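You operate a simulated robot arm through the tools that you are given. There is no shell and no other tool. Be economical: measure what you need, move in short steps, check, and stop when the job is done.

You are at the controls of a simulated robot arm. One attempt, no reset.

JOB
Clamp the grille frame, then push each peg into the socket of its colour.
Fine: slide the green stop up to the frame and tighten the stop knob.
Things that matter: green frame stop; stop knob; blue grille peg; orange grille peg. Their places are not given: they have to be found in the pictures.

It is judged by the outcome, as a careful person would: the job done as asked, and still so three seconds after it is handed in. It fails if anything else is knocked over, pushed out of place, dropped, spilled or broken.

ROBOT AND FRAMES
A 7-joint arm with a two-finger parallel gripper, fixed in place. Base frame: the origin is at the foot of the arm, x ahead of it, y to its left, z up; the work surface is at about z = 0.013. Units: m, degrees, N and s.
With the tool pointing down near the work surface it reaches from about 0.24 to 0.62 m from the base axis. Its first joint turns from -66.0 to 66.0 degrees. Payload 2.6 kg.
The tool frame sits at the grasp point between the pads (the TCP): z along the fingers, y along the line on which they close. The tips reach 0.03 m beyond it. Largest opening 0.094 m; finger width 0.028, thickness 0.01; the body of the gripper, 0.05 by 0.096 m, starts 0.055 m behind the TCP.
Orientation is told as [roll, pitch, yaw] about the base's x, y, z axes, in that order, counted from this pose: with the fingers straight down and closing along the base's y, the tool's x points along the base's -x, its y along +y and its z along -z.

CONTROLS
- The arm moves only by the tool move_arm. Its argument "deltas" is one flat list of numbers, 7 for each row, row after row: the shift along the base's x, y, z in m, then the turn, a rotation vector about the base's x, y, z in degrees, then the opening, from 0 (shut) to 1 (fully open). In form: [dx, dy, dz, ax, ay, az, grip, dx, dy, dz, ax, ay, az, grip, ...]. A call has 1 to 20 rows; each row shifts and turns the commanded pose from where the row before left it. A row lasts 0.2 s, in which the tool goes at most 0.05 m and 8.6 degrees; a call with a longer step from one row to the next is refused whole, and so is a gripper value outside its range. Where a pose cannot be reached the arm comes as near as it can. A force on the tool above 40 N (or 10 N above the force at the start of the call, whichever is more), or a blocked arm, ends the call early, and 0.2 s more pass. The fingers move at their own pace (about 0.072 m/s each) and stop on an object; they squeeze with about 26 N. The grip force told is the motor's: it shows also when the fingers shut on nothing. Time passes only in rows, and 0.2 s behind the last, so rows that do not move let the fingers close. It gives the time, the measured TCP pose, the force on the tool (base axes), the opening and the grip force at its end, in the units of the frame above (readings bear some noise).
- Cameras (640 x 400 px; columns grow to the right, rows downward): "scene" is fixed at [0.0381, 0.4299, 0.5763]; the picture's right is [-0.76, -0.65, 0.00], its down [-0.30, 0.35, -0.89] and it looks along [0.58, -0.68, -0.46] (base axes); focal length 312 px, centre (320, 200). "wrist" rides on the gripper at [-0.037, 0, -0.058] in the tool frame; the picture's right is [0.00, -1.00, 0.00], its down [0.97, 0.00, -0.24] and it looks along [0.24, 0.00, 0.97] (tool axes); focal length 218 px, centre (320, 200).
- grab_frame(camera): a new picture of that camera. No time passes.
- measure_at(camera, pixels): for up to 12 pixels [column, row] of the newest picture of that camera ("zoom" is the newest enlarged one), the place [x, y, z] in the base frame of the surface seen there, good to about 0.002 m. No time passes.
- close_up(camera, box): a new picture of the part [left, top, right, bottom] of that camera's present view, enlarged. No time passes.
- sign_off(): hands the job in; it is judged then, once.

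Keep the steps short. Do not move on a guess: measure, check each grasp and each placing, and mend mistakes. In all there are 80 turns and 38 pictures (those below and enlarged ones count). Leave the gripper open and the arm clear of the work at the hand-in unless told otherwise, and finish with a single line.

The tools are called after "Call:" as a command line: name --argument value ..., lists and objects as JSON in quotes. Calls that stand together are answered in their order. move_arm: Moves the arm, as the interface text tells. Its arguments: {"type":"object","properties":{"deltas":{"type":"array","items":{"type":"number"}}},"required":["deltas"]} The other tools are called the same way: grab_frame (camera) takes a picture; measure_at (camera, pixels) gives the place of the surface under pixels of a picture; close_up (camera, box) takes an enlarged picture of a part of a camera's view; sign_off () hands the job in.

At the start:

```text
t: 0.0
tcp_pos: [0.4053, -0.1354, 0.3539]
orientation: [0.1, 0.0, 0.0]
force: [-0.8, 0.9, 0.0]
grip_width: 0.094
grip_force: 0.1
```

scene: 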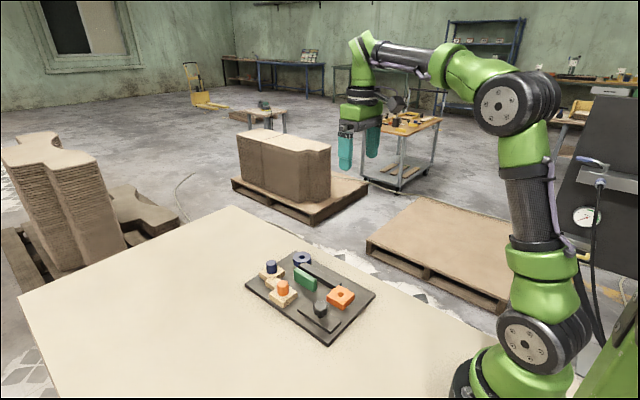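
wrist: 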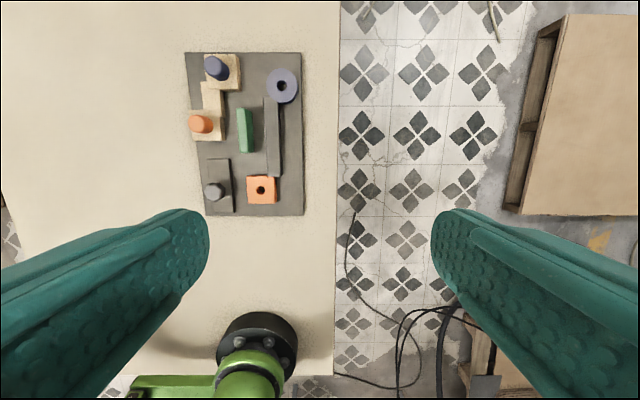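

I see the work board in both pictures. I will enlarge both views to understand the parts.

Call:
close_up --camera "wrist" --box '[170, 40, 330, 225]'

Call:
close_up --camera "scene" --box '[235, 240, 385, 345]'

```text
2.16 times, centred on (250, 132) of wrist
```

zoom: 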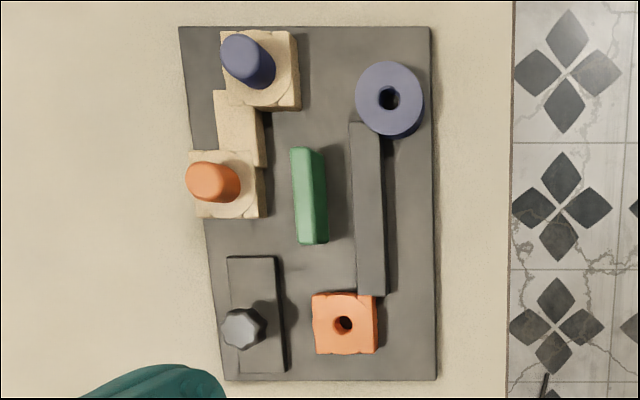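

```text
3.81 times, centred on (310, 292) of scene
```

zoom: 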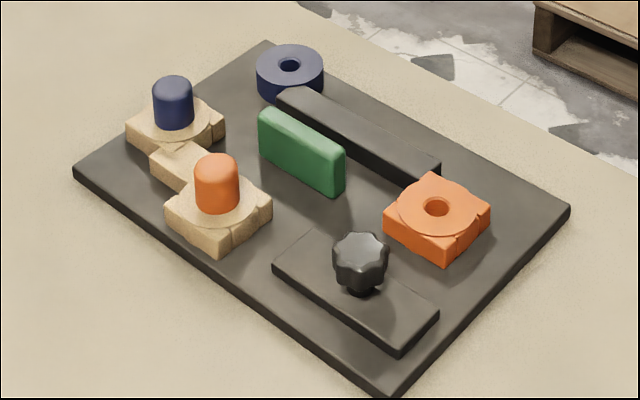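

The zoom shows a blue peg and an orange peg in wooden holders, a green block, a dark bar between the two sockets, and a knob on a plate. I'll measure these in the scene zoom.

Call:
measure_at --camera "zoom" --pixels '[[173, 85], [216, 165], [290, 66], [436, 207], [270, 117], [335, 160], [300, 165], [360, 245], [290, 97], [425, 165], [290, 265], [400, 330]]'

Call:
measure_at --camera "wrist" --pixels '[[283, 74], [283, 97], [271, 86], [295, 86], [253, 190], [270, 190], [261, 182], [261, 199], [245, 112], [246, 150], [268, 130], [186, 54]]'

```text
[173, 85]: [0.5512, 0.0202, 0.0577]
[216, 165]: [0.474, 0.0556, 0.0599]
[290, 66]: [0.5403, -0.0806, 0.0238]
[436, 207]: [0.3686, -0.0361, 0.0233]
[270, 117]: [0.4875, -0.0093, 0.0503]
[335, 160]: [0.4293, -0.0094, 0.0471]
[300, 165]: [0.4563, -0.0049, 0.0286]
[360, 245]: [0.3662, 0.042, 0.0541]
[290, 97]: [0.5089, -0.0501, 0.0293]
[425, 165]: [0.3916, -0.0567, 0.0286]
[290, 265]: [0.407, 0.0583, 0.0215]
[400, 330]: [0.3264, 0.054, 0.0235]
```

```text
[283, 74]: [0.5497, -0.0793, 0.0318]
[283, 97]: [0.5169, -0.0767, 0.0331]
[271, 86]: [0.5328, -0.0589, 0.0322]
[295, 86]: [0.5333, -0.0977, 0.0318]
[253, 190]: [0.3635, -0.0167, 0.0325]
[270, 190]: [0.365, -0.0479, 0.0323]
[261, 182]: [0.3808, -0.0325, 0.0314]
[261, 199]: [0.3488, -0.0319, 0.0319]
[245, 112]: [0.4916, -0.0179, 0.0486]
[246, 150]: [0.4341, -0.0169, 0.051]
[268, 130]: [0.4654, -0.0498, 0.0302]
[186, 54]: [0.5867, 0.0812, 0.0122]
```

The sockets, stop and knob are located roughly. I'll move to a closer top view, well above everything.

Call:
move_arm --deltas '[-0.012, 0.03, -0.03, 0, 0, 0, 1, -0.012, 0.03, -0.03, 0, 0, 0, 1, -0.012, 0.03, -0.03, 0, 0, 0, 1, -0.012, 0.03, -0.03, 0, 0, 0, 1, 0, 0.02, -0.03, 0, 0, 0, 1, 0, 0, 0, 0, 0, 0, 1]'

Call:
grab_frame --camera "wrist"

```text
t: 1.4
tcp_pos: [0.3573, 0.0046, 0.2057]
orientation: [0.1, 0.0, 0.0]
force: [0.2, 0.3, -0.1]
grip_width: 0.0938
grip_force: 0.0
```

```text
33 pictures are left
```

wrist: 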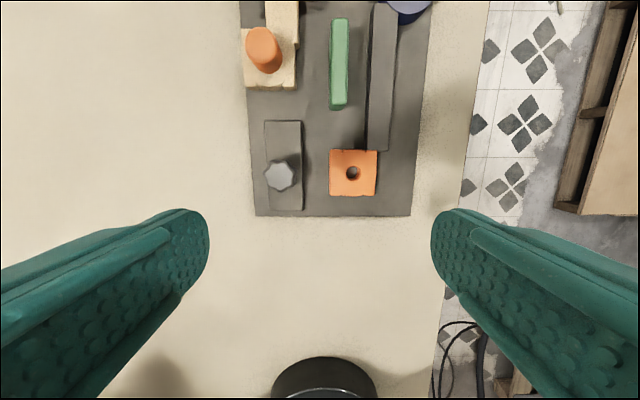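

The blue parts are cut off at the top. I'll go forward 0.09.

Call:
move_arm --deltas '[0.045, 0, 0, 0, 0, 0, 1, 0.045, 0, 0, 0, 0, 0, 1, 0, 0, 0, 0, 0, 0, 1]'

Call:
close_up --camera "wrist" --box '[160, 0, 480, 200]'

```text
t: 2.2
tcp_pos: [0.4463, 0.0036, 0.2061]
orientation: [0.0, 0.1, 0.0]
force: [-1.2, -0.4, 0.1]
grip_width: 0.094
grip_force: 0.1
```

```text
2.00 times, centred on (320, 100) of wrist
```

zoom: 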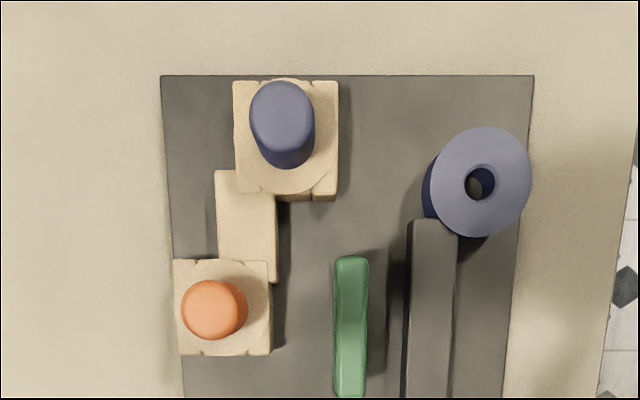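

Now a clear view of the blue and orange pegs. I'll measure the peg tops' edges, the blue ring's edges and the bar edges.

Call:
measure_at --camera "zoom" --pixels '[[252, 115], [312, 115], [281, 86], [281, 140], [184, 310], [245, 310], [214, 285], [214, 334], [300, 180], [255, 340], [245, 200], [350, 130]]'

Call:
measure_at --camera "zoom" --pixels '[[434, 182], [529, 182], [482, 130], [482, 232], [467, 182], [494, 182], [415, 300], [455, 300], [336, 300], [365, 300], [350, 260], [350, 390]]'

```text
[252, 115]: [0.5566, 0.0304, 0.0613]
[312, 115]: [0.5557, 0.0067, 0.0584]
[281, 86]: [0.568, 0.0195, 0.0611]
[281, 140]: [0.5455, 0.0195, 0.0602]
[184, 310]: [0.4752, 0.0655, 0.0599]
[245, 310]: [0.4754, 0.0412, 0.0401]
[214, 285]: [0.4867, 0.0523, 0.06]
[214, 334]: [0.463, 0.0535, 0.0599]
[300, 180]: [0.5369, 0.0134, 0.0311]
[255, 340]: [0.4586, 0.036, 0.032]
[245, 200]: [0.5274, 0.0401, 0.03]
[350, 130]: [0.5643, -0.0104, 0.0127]
```

```text
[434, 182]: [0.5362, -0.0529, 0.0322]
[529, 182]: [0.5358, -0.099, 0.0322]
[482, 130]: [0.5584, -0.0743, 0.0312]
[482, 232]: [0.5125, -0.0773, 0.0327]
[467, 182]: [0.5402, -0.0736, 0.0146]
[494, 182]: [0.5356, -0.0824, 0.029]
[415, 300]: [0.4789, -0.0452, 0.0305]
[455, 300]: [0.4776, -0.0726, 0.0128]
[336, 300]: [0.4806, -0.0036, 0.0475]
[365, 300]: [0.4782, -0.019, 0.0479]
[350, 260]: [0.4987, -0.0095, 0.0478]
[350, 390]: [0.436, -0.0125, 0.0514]
```

Board top is about z 0.013, the bar's near face is at y ≈ -0.045, and the stop spans x 0.432–0.50, y -0.004…-0.019. I'll close the fingers and hover between the orange holder and the stop at (0.466, 0.012), then check.

Call:
move_arm --deltas '[0.02, 0.0085, 0, 0, 0, 0, 0, 0, 0, 0, 0, 0, 0, 0, 0, 0, -0.04, 0, 0, 0, 0, 0, 0, -0.04, 0, 0, 0, 0, 0, 0, -0.03, 0, 0, 0, 0, 0, 0, -0.02, 0, 0, 0, 0, 0, 0, 0, 0, 0, 0, 0]'

Call:
close_up --camera "scene" --box '[235, 230, 385, 345]'

Call:
grab_frame --camera "wrist"

```text
t: 3.8
tcp_pos: [0.4667, 0.0118, 0.0749]
orientation: [0.0, 0.0, 0.0]
force: [-0.6, 0.4, -0.4]
grip_width: 0.0001
grip_force: 25.8
```

```text
3.48 times, centred on (310, 288) of scene
```

zoom: 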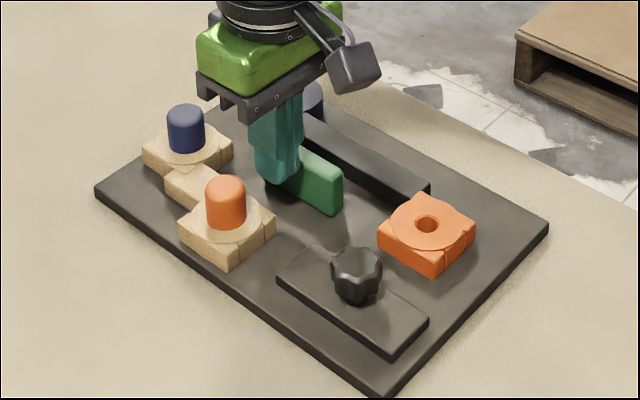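

```text
30 pictures are left
```

wrist: 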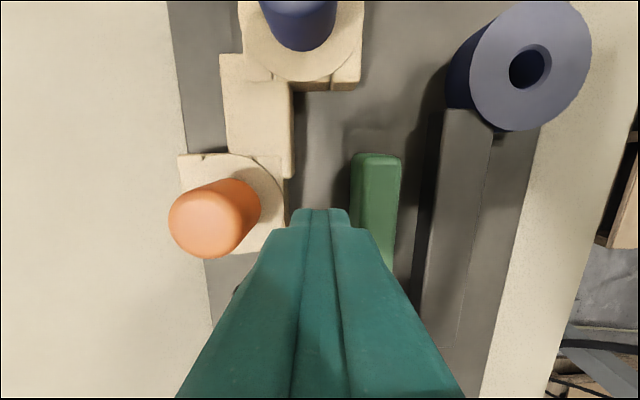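

The closed fingertips (row ~215, columns 293–348) sit between the holder and the stop. I'll check the clearance on both sides before lowering.

Call:
measure_at --camera "wrist" --pixels '[[354, 180], [400, 170], [398, 200], [283, 190], [300, 220], [345, 220], [440, 200], [437, 150], [376, 157], [361, 200]]'

```text
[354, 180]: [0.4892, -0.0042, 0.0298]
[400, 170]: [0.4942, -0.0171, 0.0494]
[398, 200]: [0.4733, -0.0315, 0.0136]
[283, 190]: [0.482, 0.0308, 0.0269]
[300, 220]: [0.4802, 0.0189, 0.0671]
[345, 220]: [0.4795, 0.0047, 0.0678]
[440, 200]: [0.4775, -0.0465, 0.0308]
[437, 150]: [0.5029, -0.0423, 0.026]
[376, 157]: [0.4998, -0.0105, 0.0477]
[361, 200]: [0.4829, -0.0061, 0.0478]
```

Clear: holder edge at y 0.030, stop face at y -0.004, bar face at about y -0.043. I'll lower to tips z 0.02 and push most of the way in small steps.

Call:
move_arm --deltas '[0, 0.001, -0.0125, 0, 0, 0, 0, 0, 0, -0.0125, 0, 0, 0, 0, 0, 0, 0, 0, 0, 0, 0, 0, -0.004, 0, 0, 0, 0, 0, 0, -0.004, 0, 0, 0, 0, 0, 0, -0.004, 0, 0, 0, 0, 0, 0, -0.003, 0, 0, 0, 0, 0, 0, -0.003, 0, 0, 0, 0, 0, 0, -0.003, 0, 0, 0, 0, 0, 0, 0, 0, 0, 0, 0, 0]'

Call:
grab_frame --camera "wrist"

```text
t: 6.0
tcp_pos: [0.4665, -0.0074, 0.0495]
orientation: [0.0, 0.1, 0.0]
force: [-1.2, 1.0, -0.3]
grip_width: 0.0001
grip_force: 26.0
```

```text
29 pictures are left
```

wrist: 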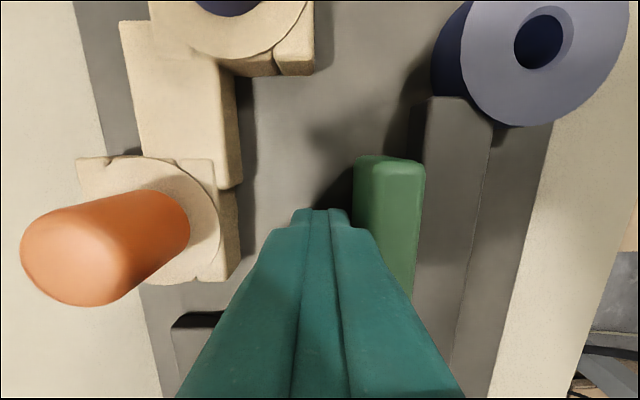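

The stop has moved with the fingers. I'll measure the gap to the bar.

Call:
measure_at --camera "wrist" --pixels '[[358, 175], [422, 175], [420, 200], [440, 130], [440, 200], [390, 157], [418, 120], [405, 240]]'

```text
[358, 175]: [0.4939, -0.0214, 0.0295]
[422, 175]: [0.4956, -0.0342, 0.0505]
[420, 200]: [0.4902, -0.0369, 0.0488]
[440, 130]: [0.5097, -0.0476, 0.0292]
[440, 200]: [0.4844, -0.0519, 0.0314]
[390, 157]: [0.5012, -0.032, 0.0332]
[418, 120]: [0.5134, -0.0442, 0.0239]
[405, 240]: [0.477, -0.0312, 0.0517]
```

Stop's near face is at y ≈ -0.036, so about 7 mm remain. I'll push on in 1–1.5 mm steps, watching the force.

Call:
move_arm --deltas '[0, -0.0015, 0, 0, 0, 0, 0, 0, -0.0015, 0, 0, 0, 0, 0, 0, -0.001, 0, 0, 0, 0, 0, 0, -0.001, 0, 0, 0, 0, 0, 0, 0, 0, 0, 0, 0, 0]'

Call:
move_arm --deltas '[0, -0.001, 0, 0, 0, 0, 0, 0, 0, 0, 0, 0, 0, 0]'

Call:
close_up --camera "wrist" --box '[300, 80, 520, 260]'

```text
t: 7.2
tcp_pos: [0.4667, -0.0119, 0.0486]
orientation: [0.0, 0.0, 0.0]
force: [0.4, 5.5, -1.8]
grip_width: 0.0
grip_force: 25.6
```

```text
t: 7.8
tcp_pos: [0.4665, -0.0125, 0.0497]
orientation: [0.1, 0.0, 0.0]
force: [0.9, 10.5, -5.1]
grip_width: 0.0
grip_force: 26.5
```

```text
2.22 times, centred on (410, 170) of wrist
```

zoom: 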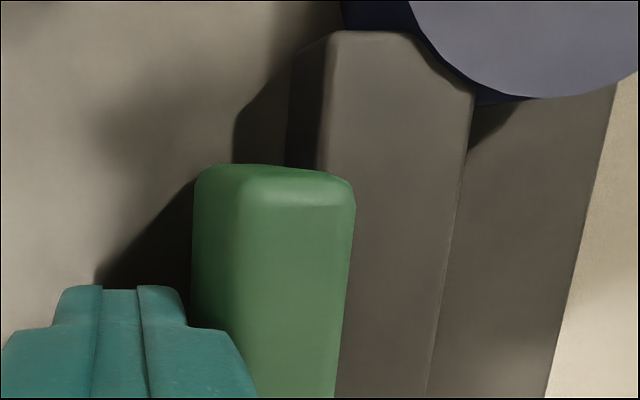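

Force rose to 10 N and stays, so the stop has met the bar. I'll back off, rise, and look at the stop against the bar and at the knob from above.

Call:
move_arm --deltas '[0, 0.004, 0, 0, 0, 0, 0, 0, 0.006, 0, 0, 0, 0, 0, 0, 0, 0.02, 0, 0, 0, 0, 0, 0, 0.04, 0, 0, 0, 0, -0.03, 0.01, 0.03, 0, 0, 0, 0.6, -0.04, 0.01, 0, 0, 0, 0, 0.6, -0.04, 0.01, -0.02, 0, 0, 0, 0.6, 0, 0, 0, 0, 0, 0, 0.6]'

Call:
grab_frame --camera "wrist"

```text
t: 9.6
tcp_pos: [0.3585, 0.0259, 0.1209]
orientation: [0.0, 0.0, 0.0]
force: [-0.4, 0.1, 0.5]
grip_width: 0.0565
grip_force: 0.1
```

```text
27 pictures are left
```

wrist: 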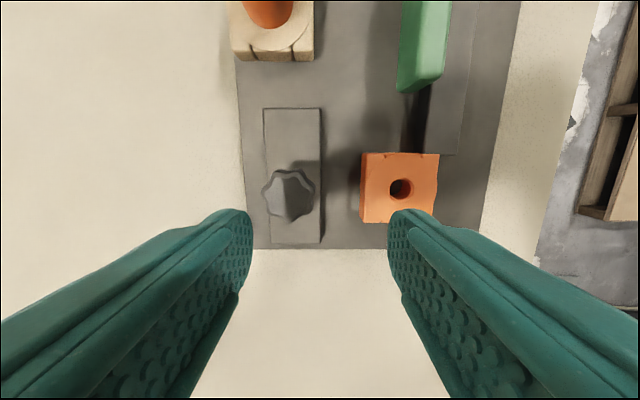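

I'll measure the knob, orange socket, and the stop's end near the bar.

Call:
close_up --camera "wrist" --box '[220, 0, 500, 250]'

Call:
measure_at --camera "wrist" --pixels '[[265, 195], [313, 190], [290, 172], [290, 217], [288, 195], [362, 190], [437, 190], [400, 155], [400, 221], [443, 60], [405, 80], [424, 110]]'

```text
1.60 times, centred on (360, 125) of wrist
```

zoom: 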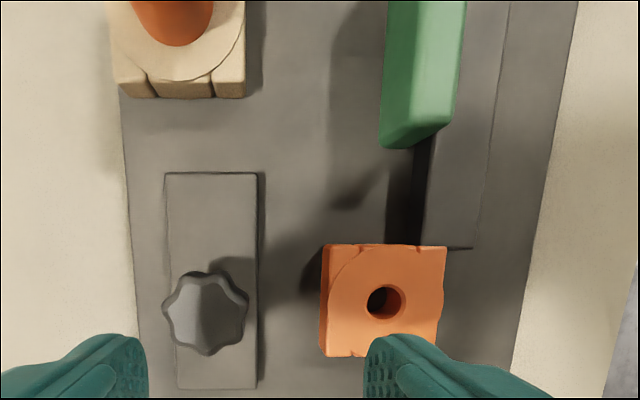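

```text
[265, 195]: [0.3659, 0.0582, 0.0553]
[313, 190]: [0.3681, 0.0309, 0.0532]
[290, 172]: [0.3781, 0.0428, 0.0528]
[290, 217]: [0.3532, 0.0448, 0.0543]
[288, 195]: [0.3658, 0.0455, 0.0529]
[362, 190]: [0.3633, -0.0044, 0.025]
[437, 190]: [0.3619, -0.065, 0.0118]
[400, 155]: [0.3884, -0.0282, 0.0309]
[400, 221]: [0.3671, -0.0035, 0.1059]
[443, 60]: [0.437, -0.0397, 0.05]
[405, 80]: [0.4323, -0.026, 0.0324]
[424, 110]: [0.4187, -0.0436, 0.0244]
```

The stop's base edge meets the bar's face (zoom ≈ (412,148)). Knob centre is (0.366, 0.045), about 27 mm across, top z 0.054. I'll move above it, pre-turning counter-clockwise 40° so I can tighten clockwise.

Call:
move_arm --deltas '[0.0075, 0.019, 0, 0, 0, 8, 0.6, 0, 0, 0, 0, 0, 8, 0.6, 0, 0, -0.01, 0, 0, 8, 0.6, 0, 0, -0.02, 0, 0, 8, 0.6, 0, 0, -0.01, 0, 0, 8, 0.6, 0, 0, 0, 0, 0, 0, 0.6]'

Call:
grab_frame --camera "wrist"

```text
t: 11.0
tcp_pos: [0.3643, 0.046, 0.0787]
orientation: [0.0, -0.1, 40.1]
force: [0.3, -0.2, -0.7]
grip_width: 0.0564
grip_force: 0.1
```

```text
25 pictures are left
```

wrist: 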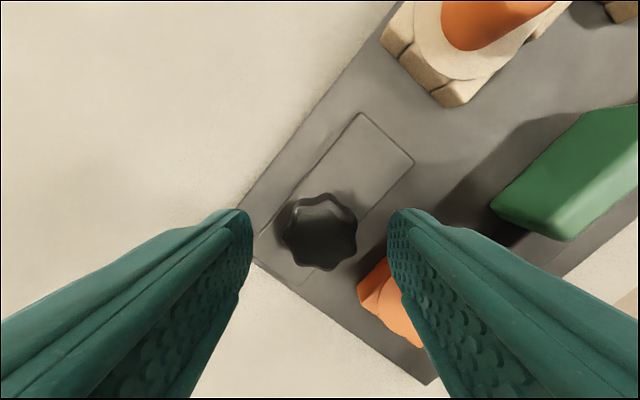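

The knob is centred between the fingers (column ~320). I'll check its centre once more.

Call:
measure_at --camera "wrist" --pixels '[[290, 235], [352, 235], [318, 205], [318, 265], [318, 235]]'

```text
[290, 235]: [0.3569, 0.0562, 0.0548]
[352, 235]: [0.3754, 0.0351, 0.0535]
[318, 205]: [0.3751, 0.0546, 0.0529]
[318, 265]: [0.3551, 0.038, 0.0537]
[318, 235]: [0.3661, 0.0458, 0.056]
```

Centre (0.366, 0.046), matching. I'll go down 0.02 and close on the knob.

Call:
move_arm --deltas '[0.001, 0, -0.01, 0, 0, 0, 0.6, 0, 0, -0.01, 0, 0, 0, 0.6, 0, 0, 0, 0, 0, 0, 0.2, 0, 0, 0, 0, 0, 0, 0, 0, 0, 0, 0, 0, 0, 0, 0, 0, 0, 0, 0, 0, 0]'

```text
t: 12.4
tcp_pos: [0.3672, 0.0451, 0.0583]
orientation: [-0.1, 0.1, 40.0]
force: [3.2, 0.8, 0.2]
grip_width: 0.0316
grip_force: 25.5
```

Gripped at 31.6 mm. Now I'll turn clockwise (seen from above) 80° in steps.

Call:
move_arm --deltas '[0, 0, 0, 0, 0, -8, 0, 0, 0, 0, 0, 0, -8, 0, 0, 0, 0, 0, 0, -8, 0, 0, 0, 0, 0, 0, -8, 0, 0, 0, 0, 0, 0, -8, 0, 0, 0, 0, 0, 0, -8, 0, 0, 0, 0, 0, 0, -8, 0, 0, 0, 0, 0, 0, -8, 0, 0, 0, 0, 0, 0, -8, 0, 0, 0, 0, 0, 0, -8, 0, 0, 0, 0, 0, 0, 0, 0]'

Call:
grab_frame --camera "wrist"

```text
t: 14.8
tcp_pos: [0.3658, 0.0459, 0.0592]
orientation: [-0.1, -0.1, -40.2]
force: [3.9, -7.1, -0.3]
grip_width: 0.0314
grip_force: 26.1
```

```text
24 pictures are left
```

wrist: 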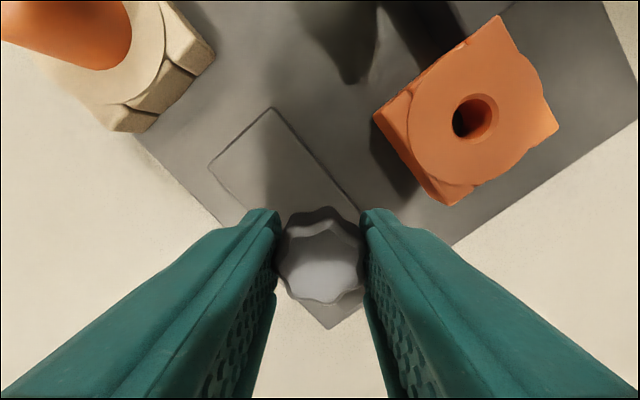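

Grip width is unchanged, so the knob turned with the hand. I'll continue clockwise another 40° to find the tight end.

Call:
move_arm --deltas '[0, 0, 0, 0, 0, -8, 0, 0, 0, 0, 0, 0, -8, 0, 0, 0, 0, 0, 0, -8, 0, 0, 0, 0, 0, 0, -8, 0, 0, 0, 0, 0, 0, -8, 0, 0, 0, 0, 0, 0, 0, 0]'

Call:
grab_frame --camera "wrist"

```text
t: 16.2
tcp_pos: [0.3637, 0.0454, 0.0594]
orientation: [-0.1, 0.1, -80.2]
force: [-22.2, -5.0, 20.7]
grip_width: 0.0315
grip_force: 25.8
```

```text
23 pictures are left
```

wrist: 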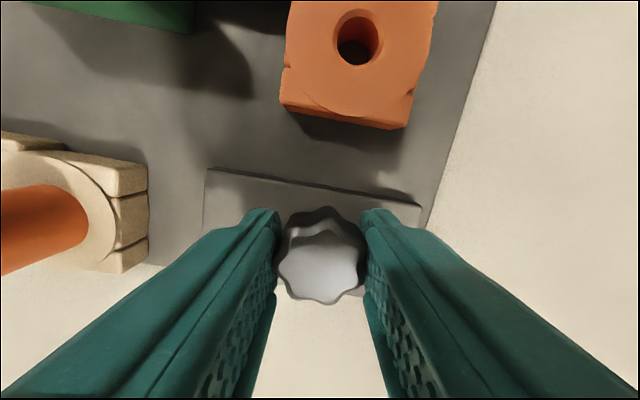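

Yaw reached -80° and a clear reaction (22 N) has appeared, suggesting the knob is reaching its tight end. I'll release, and check the reading.

Call:
move_arm --deltas '[0, 0, 0, 0, 0, 0, 0.3, 0, 0, 0, 0, 0, 0, 0.6, 0, 0, 0, 0, 0, 0, 0.6]'

Call:
close_up --camera "wrist" --box '[220, 150, 420, 320]'

```text
t: 17.0
tcp_pos: [0.3658, 0.0462, 0.0601]
orientation: [0.2, -0.1, -80.0]
force: [0.8, 0.4, 0.1]
grip_width: 0.0561
grip_force: 0.0
```

```text
2.35 times, centred on (320, 235) of wrist
```

zoom: 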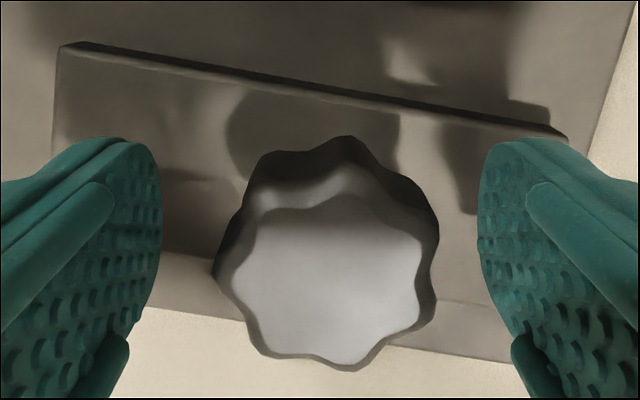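

Released with the knob undisturbed. To confirm it's tight, I'll turn the open hand back 40°, regrip and try a further small turn.

Call:
move_arm --deltas '[0, 0, 0, 0, 0, 8, 0.6, 0, 0, 0, 0, 0, 8, 0.6, 0, 0, 0, 0, 0, 8, 0.6, 0, 0, 0, 0, 0, 8, 0.6, 0, 0, 0, 0, 0, 8, 0.6, 0, 0, 0, 0, 0, 0, 0.2, 0, 0, 0, 0, 0, 0, 0, 0, 0, 0, 0, 0, 0, 0, 0, 0, 0, 0, 0, 0, 0]'

Call:
move_arm --deltas '[0, 0, 0, 0, 0, -8, 0, 0, 0, 0, 0, 0, -8, 0, 0, 0, 0, 0, 0, 0, 0]'

Call:
close_up --camera "wrist" --box '[220, 150, 420, 320]'

```text
t: 19.0
tcp_pos: [0.3665, 0.0456, 0.0595]
orientation: [-0.1, 0.0, -40.1]
force: [0.5, 0.2, 0.6]
grip_width: 0.0314
grip_force: 26.3
```

```text
t: 19.8
tcp_pos: [0.3662, 0.0456, 0.0589]
orientation: [0.0, -0.1, -56.1]
force: [-3.1, -2.5, -0.3]
grip_width: 0.031
grip_force: 25.8
```

```text
2.35 times, centred on (320, 235) of wrist
```

zoom: 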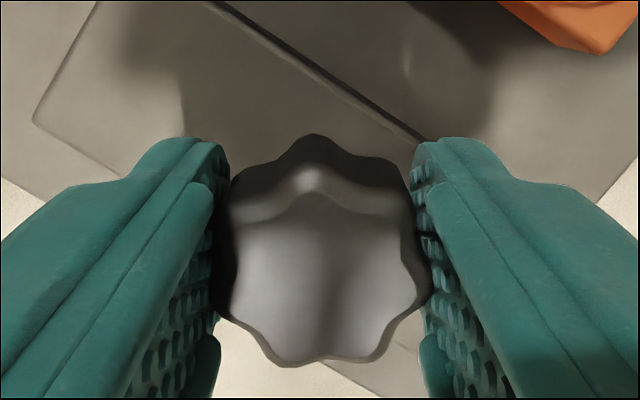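

Ambiguous so far: little resistance over 16°. I'll continue clockwise 24° and compare.

Call:
move_arm --deltas '[0, 0, 0, 0, 0, -8, 0, 0, 0, 0, 0, 0, -8, 0, 0, 0, 0, 0, 0, 0, 0]'

Call:
move_arm --deltas '[0, 0, 0, 0, 0, -8, 0, 0, 0, 0, 0, 0, 0, 0]'

Call:
close_up --camera "wrist" --box '[220, 150, 420, 320]'

```text
t: 20.6
tcp_pos: [0.3652, 0.0452, 0.0594]
orientation: [-0.1, 0.0, -72.1]
force: [-7.7, -4.2, 2.9]
grip_width: 0.0314
grip_force: 25.9
```

```text
t: 21.2
tcp_pos: [0.3653, 0.0449, 0.0585]
orientation: [-0.2, -0.1, -80.1]
force: [-12.1, -7.7, 8.8]
grip_width: 0.0307
grip_force: 26.3
```

```text
2.35 times, centred on (320, 235) of wrist
```

zoom: 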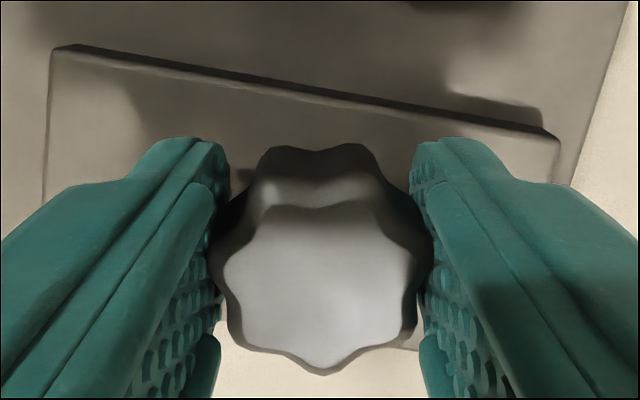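

At the same hand angle (-80°) the lobes are in nearly the same place as before regripping, so the hand slipped on the knob: it is tight at its end. I'll release, rise straight up, and turn the hand back to 0°.

Call:
move_arm --deltas '[0, 0, 0, 0, 0, 0, 0.4, 0, 0, 0, 0, 0, 0, 0.6, 0, 0, 0.03, 0, 0, 0, 0.6, 0, 0, 0.04, 0, 0, 8, 0.6, 0, 0, 0.04, 0, 0, 8, 0.6, 0, 0, 0, 0, 0, 8, 0.6, 0.01, 0, 0, 0, 0, 8, 0.6, 0.01, 0, 0, 0, 0, 8, 0.6, 0.01, 0, 0, 0, 0, 8, 0.6, 0, 0, 0, 0, 0, 8, 0.6, 0, 0, 0, 0, 0, 8, 0.6, 0, 0, 0, 0, 0, 8, 0.6, 0, 0, 0, 0, 0, 8, 0.6, 0, 0, 0, 0, 0, 0, 0.6]'

Call:
grab_frame --camera "wrist"

```text
t: 24.2
tcp_pos: [0.3959, 0.0461, 0.1696]
orientation: [0.0, 0.1, 0.1]
force: [-0.4, 0.4, -0.8]
grip_width: 0.0565
grip_force: 0.1
```

```text
19 pictures are left
```

wrist: 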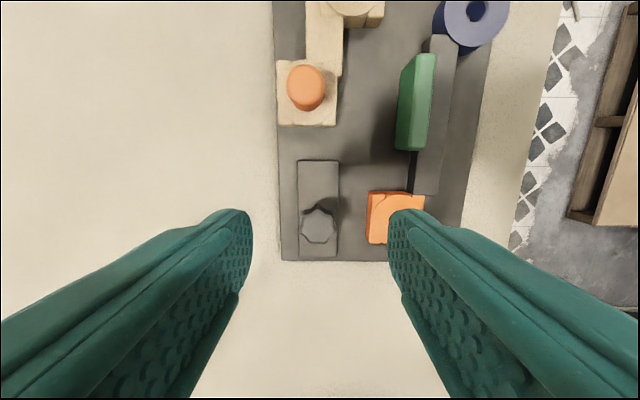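

Everything is in place. Now I'll hover over the orange peg at about (0.475, 0.0535), z 0.11, and check centring.

Call:
move_arm --deltas '[0.04, 0.0037, 0, 0, 0, 0, 0.6, 0.039, 0.0037, 0, 0, 0, 0, 0.6, 0, 0, -0.03, 0, 0, 0, 0.6, 0, 0, -0.03, 0, 0, 0, 0.6, 0, 0, 0, 0, 0, 0, 0.6]'

Call:
grab_frame --camera "wrist"

```text
t: 25.4
tcp_pos: [0.4761, 0.0517, 0.1069]
orientation: [0.0, 0.1, 0.0]
force: [0.3, -0.3, 0.3]
grip_width: 0.0564
grip_force: 0.1
```

```text
18 pictures are left
```

wrist: 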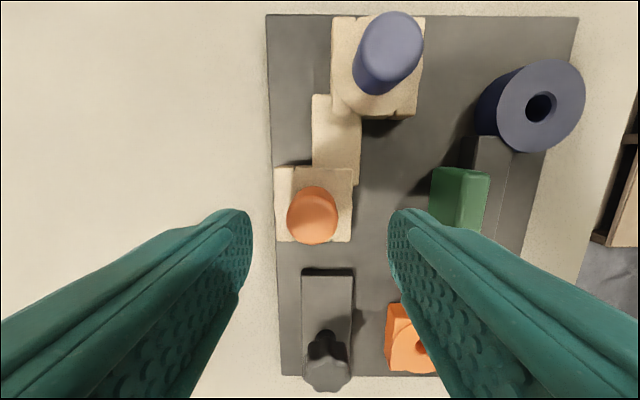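

I'll measure the edges of both peg tops in this picture.

Call:
measure_at --camera "wrist" --pixels '[[289, 222], [335, 222], [312, 203], [312, 241], [312, 222], [363, 40], [418, 40], [392, 14], [392, 65], [517, 105], [583, 105], [539, 105]]'

```text
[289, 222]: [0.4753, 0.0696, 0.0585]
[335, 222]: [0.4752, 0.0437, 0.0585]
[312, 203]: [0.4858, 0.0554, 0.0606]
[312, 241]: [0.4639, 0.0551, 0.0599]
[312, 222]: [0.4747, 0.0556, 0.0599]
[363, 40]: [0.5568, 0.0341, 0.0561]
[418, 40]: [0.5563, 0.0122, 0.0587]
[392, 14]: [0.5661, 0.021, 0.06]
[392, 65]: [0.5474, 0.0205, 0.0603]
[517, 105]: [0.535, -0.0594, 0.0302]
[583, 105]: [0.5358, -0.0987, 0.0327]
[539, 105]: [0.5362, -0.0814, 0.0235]
```

Orange peg centre (0.475, 0.055). I'll shift 2.5 mm left, descend to TCP z 0.065, and close.

Call:
move_arm --deltas '[-0.0005, 0.0025, -0.02, 0, 0, 0, 0.6, 0, 0, -0.015, 0, 0, 0, 0.6, 0, 0, -0.007, 0, 0, 0, 0.6, 0, 0, 0, 0, 0, 0, 0.3, 0, 0, 0, 0, 0, 0, 0, 0, 0, 0, 0, 0, 0, 0, 0, 0, 0, 0, 0, 0, 0]'

```text
t: 27.0
tcp_pos: [0.4739, 0.0563, 0.0657]
orientation: [0.0, 0.0, 0.1]
force: [1.0, -0.4, -0.3]
grip_width: 0.0263
grip_force: 25.8
```

Gripped at 26.3 mm. I'll lift straight up slowly and look at the peg's underside.

Call:
move_arm --deltas '[0, 0, 0.01, 0, 0, 0, 0, 0, 0, 0.015, 0, 0, 0, 0, 0, 0, 0.02, 0, 0, 0, 0, 0, 0, 0.02, 0, 0, 0, 0, 0, 0, 0.015, 0, 0, 0, 0, 0, 0, 0, 0, 0, 0, 0]'

Call:
close_up --camera "scene" --box '[225, 200, 385, 330]'

```text
t: 28.4
tcp_pos: [0.475, 0.0564, 0.1471]
orientation: [0.0, 0.0, 0.0]
force: [0.1, -1.0, -0.5]
grip_width: 0.0262
grip_force: 25.7
```

```text
3.08 times, centred on (305, 265) of scene
```

zoom: 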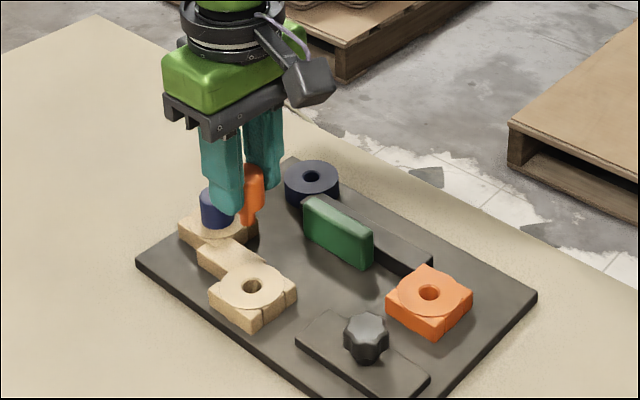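

The peg with its narrow shank is out cleanly; the holder's hole is empty. I'll carry it high to just behind the orange socket to measure its hole accurately.

Call:
move_arm --deltas '[-0.035, -0.022, 0, 0, 0, 0, 0, -0.035, -0.022, 0, 0, 0, 0, 0, -0.035, -0.022, 0, 0, 0, 0, 0, -0.035, -0.022, 0, 0, 0, 0, 0, 0, 0, -0.02, 0, 0, 0, 0, 0, 0, 0, 0, 0, 0, 0]'

Call:
close_up --camera "wrist" --box '[240, 50, 400, 250]'

```text
t: 29.8
tcp_pos: [0.3325, -0.0319, 0.1269]
orientation: [0.0, 0.0, 0.0]
force: [0.1, -0.3, -0.4]
grip_width: 0.0262
grip_force: 25.6
```

```text
2.00 times, centred on (320, 150) of wrist
```

zoom: 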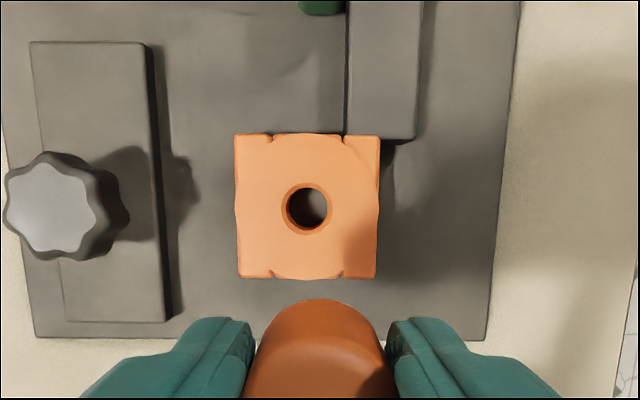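

The socket and its chamfered hole are clear at zoom (307, 208). I'll measure points round the rim and the peg's visible head.

Call:
measure_at --camera "zoom" --pixels '[[277, 208], [336, 208], [307, 178], [307, 239], [238, 208], [374, 208], [307, 138], [307, 275], [318, 303], [260, 350], [378, 350], [318, 335]]'

```text
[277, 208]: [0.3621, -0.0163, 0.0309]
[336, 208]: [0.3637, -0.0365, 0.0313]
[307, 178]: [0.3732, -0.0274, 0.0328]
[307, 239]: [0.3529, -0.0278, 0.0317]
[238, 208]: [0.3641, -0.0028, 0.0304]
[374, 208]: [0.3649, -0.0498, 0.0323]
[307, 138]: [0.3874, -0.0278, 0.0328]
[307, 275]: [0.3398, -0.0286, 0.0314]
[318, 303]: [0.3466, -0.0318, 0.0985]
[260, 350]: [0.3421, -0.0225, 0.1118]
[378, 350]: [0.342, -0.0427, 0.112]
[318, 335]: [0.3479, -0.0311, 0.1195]
```

Hole centre ≈ (0.3635, -0.0265); peg centre is within ~1 mm of the TCP. I'll go above the hole at TCP z 0.095 and read the pose.

Call:
move_arm --deltas '[0.0295, 0.0053, 0, 0, 0, 0, 0, 0, 0, -0.02, 0, 0, 0, 0, 0, 0, -0.01, 0, 0, 0, 0, 0, 0, 0, 0, 0, 0, 0]'

Call:
move_arm --deltas '[0, 0, 0, 0, 0, 0, 0]'

Call:
close_up --camera "scene" --box '[290, 250, 390, 330]'

Call:
close_up --camera "wrist" --box '[240, 120, 400, 280]'

```text
t: 30.8
tcp_pos: [0.3624, -0.0254, 0.0964]
orientation: [0.0, 0.0, -0.1]
force: [-1.2, -0.6, -0.7]
grip_width: 0.0263
grip_force: 25.9
```

```text
t: 31.2
tcp_pos: [0.362, -0.0273, 0.0968]
orientation: [0.0, 0.0, 0.0]
force: [-1.0, -0.2, -0.1]
grip_width: 0.0261
grip_force: 26.0
```

```text
5.00 times, centred on (340, 290) of scene
```

zoom: 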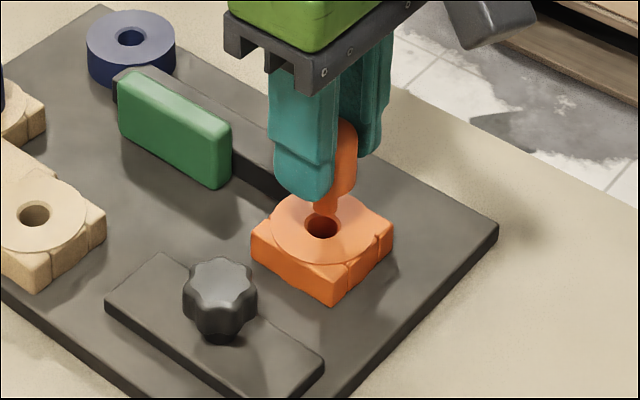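

```text
2.50 times, centred on (320, 200) of wrist
```

zoom: 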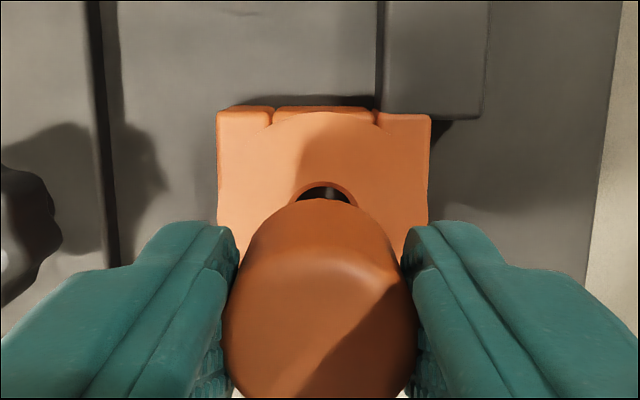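

Column alignment looks good from above (hole 325, peg 322). I'll take a tight scene zoom to measure the shank tip against the hole.

Call:
close_up --camera "scene" --box '[324, 270, 364, 310]'

```text
10.00 times, centred on (344, 290) of scene
```

zoom: 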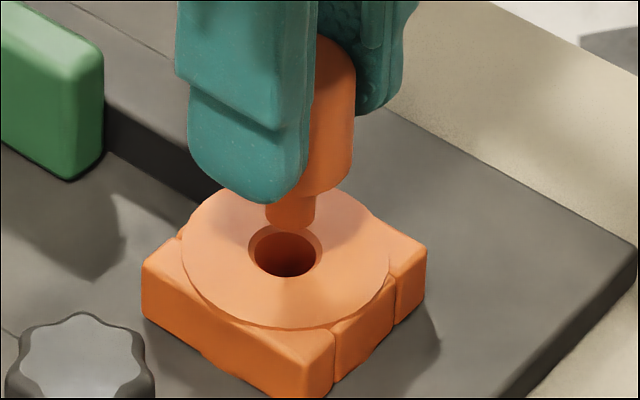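

Shank (12 mm, centre col 290) versus hole (14 mm plus chamfer, centre col 285): about 0.8 mm off. I'll correct by (+0.6, +0.5) mm and lower gently into the hole.

Call:
move_arm --deltas '[0.0006, 0.0005, 0, 0, 0, 0, 0, 0, 0, -0.005, 0, 0, 0, 0, 0, 0, -0.005, 0, 0, 0, 0, 0, 0, -0.004, 0, 0, 0, 0, 0, 0, -0.003, 0, 0, 0, 0, 0, 0, -0.003, 0, 0, 0, 0, 0, 0, 0, 0, 0, 0, 0]'

```text
t: 32.8
tcp_pos: [0.3643, -0.0279, 0.0757]
orientation: [-0.1, 0.0, 0.0]
force: [-0.3, -0.2, -0.7]
grip_width: 0.0263
grip_force: 26.3
```

TCP z 0.0757 with no force, so the shank is in the hole. I'll continue until the head seats.

Call:
move_arm --deltas '[0, 0, -0.003, 0, 0, 0, 0, 0, 0, -0.003, 0, 0, 0, 0, 0, 0, -0.002, 0, 0, 0, 0, 0, 0, -0.0015, 0, 0, 0, 0, 0, 0, 0, 0, 0, 0, 0]'

Call:
move_arm --deltas '[0, 0, -0.001, 0, 0, 0, 0, 0, 0, 0, 0, 0, 0, 0]'

Call:
close_up --camera "scene" --box '[314, 260, 374, 310]'

```text
t: 34.0
tcp_pos: [0.3638, -0.027, 0.0673]
orientation: [0.0, 0.0, -0.1]
force: [-0.6, 0.3, 0.2]
grip_width: 0.026
grip_force: 26.1
```

```text
t: 34.6
tcp_pos: [0.3635, -0.0276, 0.0668]
orientation: [0.1, 0.0, 0.0]
force: [-0.1, 0.1, -0.2]
grip_width: 0.0262
grip_force: 26.2
```

```text
8.00 times, centred on (344, 285) of scene
```

zoom: 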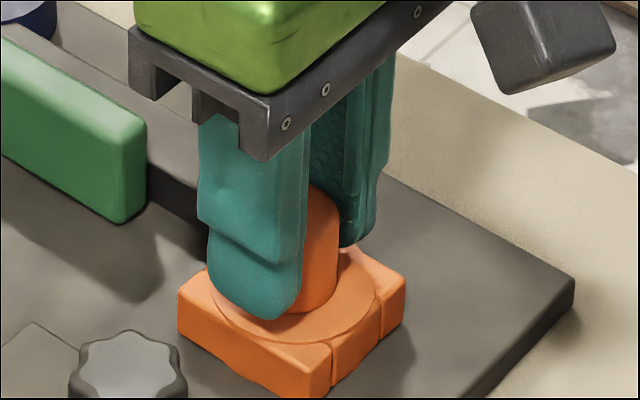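

Almost seated, with no contact force yet. I'll press down in 1 mm steps until force shows.

Call:
move_arm --deltas '[0, 0, -0.001, 0, 0, 0, 0, 0, 0, -0.001, 0, 0, 0, 0, 0, 0, 0, 0, 0, 0, 0]'

Call:
move_arm --deltas '[0, 0, -0.001, 0, 0, 0, 0, 0, 0, 0, 0, 0, 0, 0]'

```text
t: 35.4
tcp_pos: [0.3645, -0.0275, 0.065]
orientation: [0.0, -0.1, 0.0]
force: [-3.4, -1.9, 12.8]
grip_width: 0.0261
grip_force: 26.4
```

```text
t: 36.0
tcp_pos: [0.3651, -0.0265, 0.0638]
orientation: [-0.1, -0.2, 0.1]
force: [0.4, 2.1, 10.2]
grip_width: 0.0261
grip_force: 26.1
```

Contact at z ≈ 0.065 with 10–13 N upward: the head is seated. I'll release, rise, and check the peg's top height.

Call:
move_arm --deltas '[0, 0, 0.001, 0, 0, 0, 0.2, 0, 0, 0, 0, 0, 0, 0.55, 0, 0, 0, 0, 0, 0, 0.6, 0, 0, 0.02, 0, 0, 0, 0.6, 0, 0, 0.03, 0, 0, 0, 0.6, 0, 0, 0.03, 0, 0, 0, 0.6, 0, 0, 0, 0, 0, 0, 0.6]'

Call:
close_up --camera "scene" --box '[314, 265, 374, 315]'

Call:
measure_at --camera "zoom" --pixels '[[300, 150], [310, 165], [290, 250], [310, 290]]'

```text
t: 37.6
tcp_pos: [0.3639, -0.0276, 0.1449]
orientation: [-0.1, 0.1, -0.1]
force: [0.2, -0.2, -0.2]
grip_width: 0.0563
grip_force: 0.0
```

```text
8.00 times, centred on (344, 290) of scene
```

zoom: 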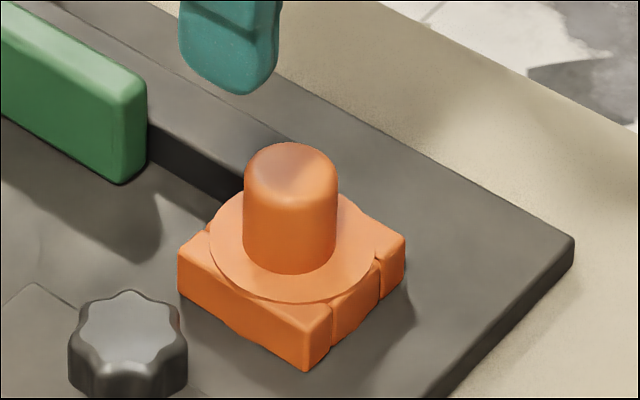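

```text
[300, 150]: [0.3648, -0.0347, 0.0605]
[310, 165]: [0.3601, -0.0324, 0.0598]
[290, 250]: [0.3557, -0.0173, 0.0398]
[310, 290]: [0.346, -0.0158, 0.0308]
```

Orange peg is seated flush (top z 0.060, socket top 0.031). Now I'll go over the blue peg at about (0.5565, 0.0205), z 0.107.

Call:
move_arm --deltas '[0.0385, 0.0095, 0, 0, 0, 0, 0.6, 0.0385, 0.0095, 0, 0, 0, 0, 0.6, 0.0385, 0.0095, 0, 0, 0, 0, 0.6, 0.0385, 0.0095, 0, 0, 0, 0, 0.6, 0.0385, 0.0095, 0, 0, 0, 0, 0.6, 0, 0, -0.02, 0, 0, 0, 0.6, 0, 0, -0.018, 0, 0, 0, 0.6, 0, 0, 0, 0, 0, 0, 0.6]'

Call:
grab_frame --camera "wrist"

```text
t: 39.4
tcp_pos: [0.5558, 0.0195, 0.1064]
orientation: [0.0, 0.0, 0.0]
force: [-0.4, 0.0, -0.2]
grip_width: 0.0562
grip_force: 0.1
```

```text
10 pictures are left
```

wrist: 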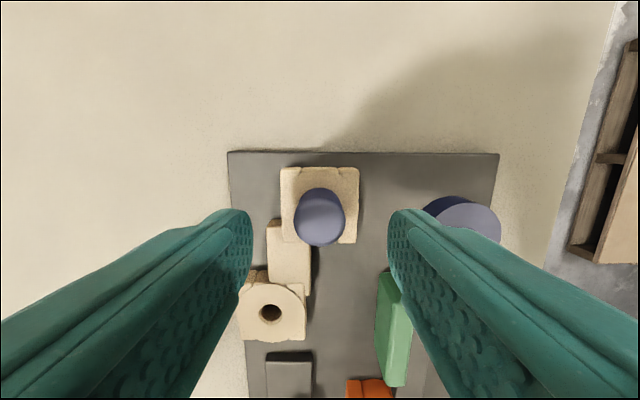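

Call:
measure_at --camera "wrist" --pixels '[[297, 222], [342, 222], [320, 203], [320, 243], [320, 222]]'

```text
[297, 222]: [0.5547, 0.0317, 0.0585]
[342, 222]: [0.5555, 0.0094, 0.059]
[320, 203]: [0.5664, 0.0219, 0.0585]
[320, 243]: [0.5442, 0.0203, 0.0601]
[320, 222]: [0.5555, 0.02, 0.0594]
```

Blue peg centre (0.5553, 0.0205), matching the tool. I'll descend to TCP z 0.065 and close.

Call:
move_arm --deltas '[0, 0.0005, -0.02, 0, 0, 0, 0.6, 0, 0, -0.015, 0, 0, 0, 0.6, 0, 0, -0.0065, 0, 0, 0, 0.6, 0, 0, 0, 0, 0, 0, 0.3, 0, 0, 0, 0, 0, 0, 0, 0, 0, 0, 0, 0, 0, 0, 0, 0, 0, 0, 0, 0, 0]'

Call:
move_arm --deltas '[0, 0, 0.01, 0, 0, 0, 0, 0, 0, 0.015, 0, 0, 0, 0, 0, 0, 0.02, 0, 0, 0, 0, 0, 0, 0.015, 0, 0, 0, 0, 0, 0, 0, 0, 0, 0, 0]'

```text
t: 41.0
tcp_pos: [0.5569, 0.021, 0.0645]
orientation: [-0.1, 0.0, -0.1]
force: [0.5, 0.0, -0.6]
grip_width: 0.0262
grip_force: 26.6
```

```text
t: 42.2
tcp_pos: [0.5577, 0.0236, 0.1248]
orientation: [0.0, 0.0, 0.0]
force: [0.5, 0.3, 0.2]
grip_width: 0.026
grip_force: 26.4
```

Blue peg gripped and lifted. I'll move it high to just behind the blue socket to measure its hole.

Call:
move_arm --deltas '[-0.018, -0.033, 0, 0, 0, 0, 0, -0.017, -0.033, 0, 0, 0, 0, 0, -0.017, -0.031, 0, 0, 0, 0, 0, 0, 0, 0, 0, 0, 0, 0]'

Call:
close_up --camera "wrist" --box '[240, 50, 400, 250]'

```text
t: 43.2
tcp_pos: [0.5047, -0.0756, 0.1263]
orientation: [0.1, 0.0, 0.0]
force: [-0.6, 0.5, 0.0]
grip_width: 0.0261
grip_force: 26.3
```

```text
2.00 times, centred on (320, 150) of wrist
```

zoom: 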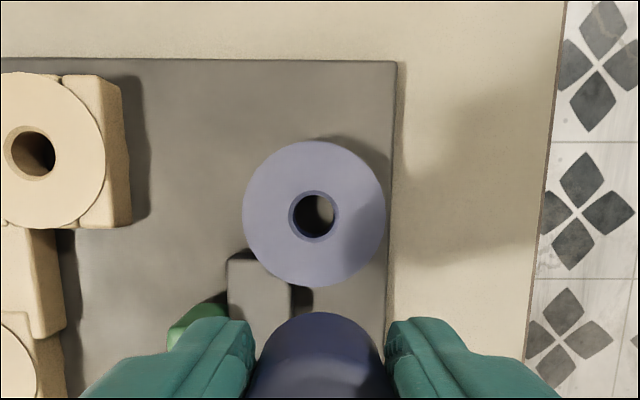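

Call:
measure_at --camera "zoom" --pixels '[[284, 215], [343, 215], [314, 185], [314, 246], [248, 214], [380, 214], [314, 145], [314, 283], [318, 318], [318, 345]]'

Call:
move_arm --deltas '[0, 0, 0, 0, 0, 0, 0]'

```text
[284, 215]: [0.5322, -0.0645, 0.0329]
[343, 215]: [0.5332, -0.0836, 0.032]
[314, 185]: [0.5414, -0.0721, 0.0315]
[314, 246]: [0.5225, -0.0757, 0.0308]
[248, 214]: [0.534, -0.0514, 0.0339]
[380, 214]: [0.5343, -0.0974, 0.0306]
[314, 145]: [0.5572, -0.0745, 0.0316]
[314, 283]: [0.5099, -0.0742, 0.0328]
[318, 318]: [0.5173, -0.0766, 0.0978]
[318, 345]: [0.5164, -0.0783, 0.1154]
```

```text
t: 43.6
tcp_pos: [0.5044, -0.076, 0.1263]
orientation: [0.0, -0.1, 0.0]
force: [0.4, -0.2, 0.2]
grip_width: 0.0263
grip_force: 26.4
```

Hole centre ≈ (0.5335, -0.0745). I'll move over it, lower to z 0.096, and check with a tight scene zoom.

Call:
move_arm --deltas '[0.03, 0.001, 0, 0, 0, 0, 0, 0, 0, -0.02, 0, 0, 0, 0, 0, 0, -0.01, 0, 0, 0, 0, 0, 0, 0, 0, 0, 0, 0]'

Call:
close_up --camera "scene" --box '[282, 235, 322, 275]'

Call:
close_up --camera "wrist" --box '[240, 120, 400, 280]'

```text
t: 44.6
tcp_pos: [0.5354, -0.074, 0.0974]
orientation: [0.0, 0.0, -0.1]
force: [0.1, 0.5, -0.6]
grip_width: 0.0262
grip_force: 26.3
```

```text
10.00 times, centred on (302, 255) of scene
```

zoom: 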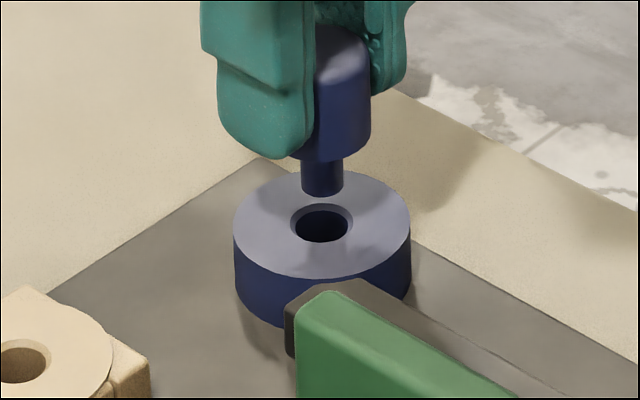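

```text
2.50 times, centred on (320, 200) of wrist
```

zoom: 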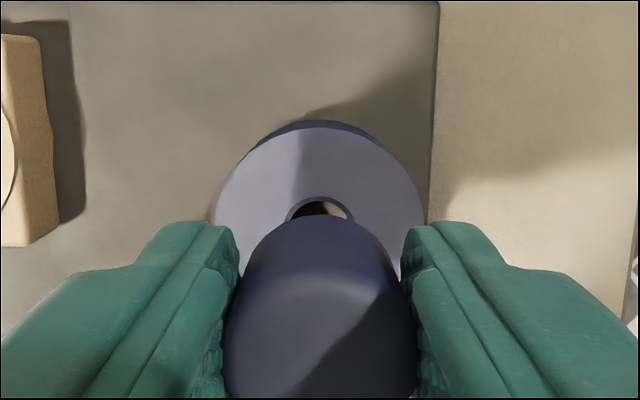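

Shank centre column 323 vs hole 322 — aligned, and the view from above agrees. I'll lower gently.

Call:
move_arm --deltas '[0.0003, 0.0002, -0.004, 0, 0, 0, 0, 0, 0, -0.005, 0, 0, 0, 0, 0, 0, -0.004, 0, 0, 0, 0, 0, 0, -0.004, 0, 0, 0, 0, 0, 0, -0.004, 0, 0, 0, 0, 0, 0, 0, 0, 0, 0, 0]'

```text
t: 46.0
tcp_pos: [0.5338, -0.0745, 0.0758]
orientation: [0.0, 0.0, 0.0]
force: [-0.7, 0.0, -0.3]
grip_width: 0.0262
grip_force: 26.0
```

The shank is in the hole with no force. I'll continue down to just above seating, then press.

Call:
move_arm --deltas '[0, 0, -0.003, 0, 0, 0, 0, 0, 0, -0.003, 0, 0, 0, 0, 0, 0, -0.002, 0, 0, 0, 0, 0, 0, -0.001, 0, 0, 0, 0, 0, 0, 0, 0, 0, 0, 0]'

Call:
move_arm --deltas '[0, 0, -0.001, 0, 0, 0, 0, 0, 0, -0.001, 0, 0, 0, 0, 0, 0, 0, 0, 0, 0, 0]'

```text
t: 47.2
tcp_pos: [0.5349, -0.0755, 0.0645]
orientation: [0.0, -0.1, 0.0]
force: [-1.6, 0.7, 6.0]
grip_width: 0.0262
grip_force: 25.6
```

```text
t: 48.0
tcp_pos: [0.5351, -0.075, 0.0649]
orientation: [0.0, -0.1, -0.1]
force: [-4.3, -1.1, 20.1]
grip_width: 0.0262
grip_force: 25.9
```

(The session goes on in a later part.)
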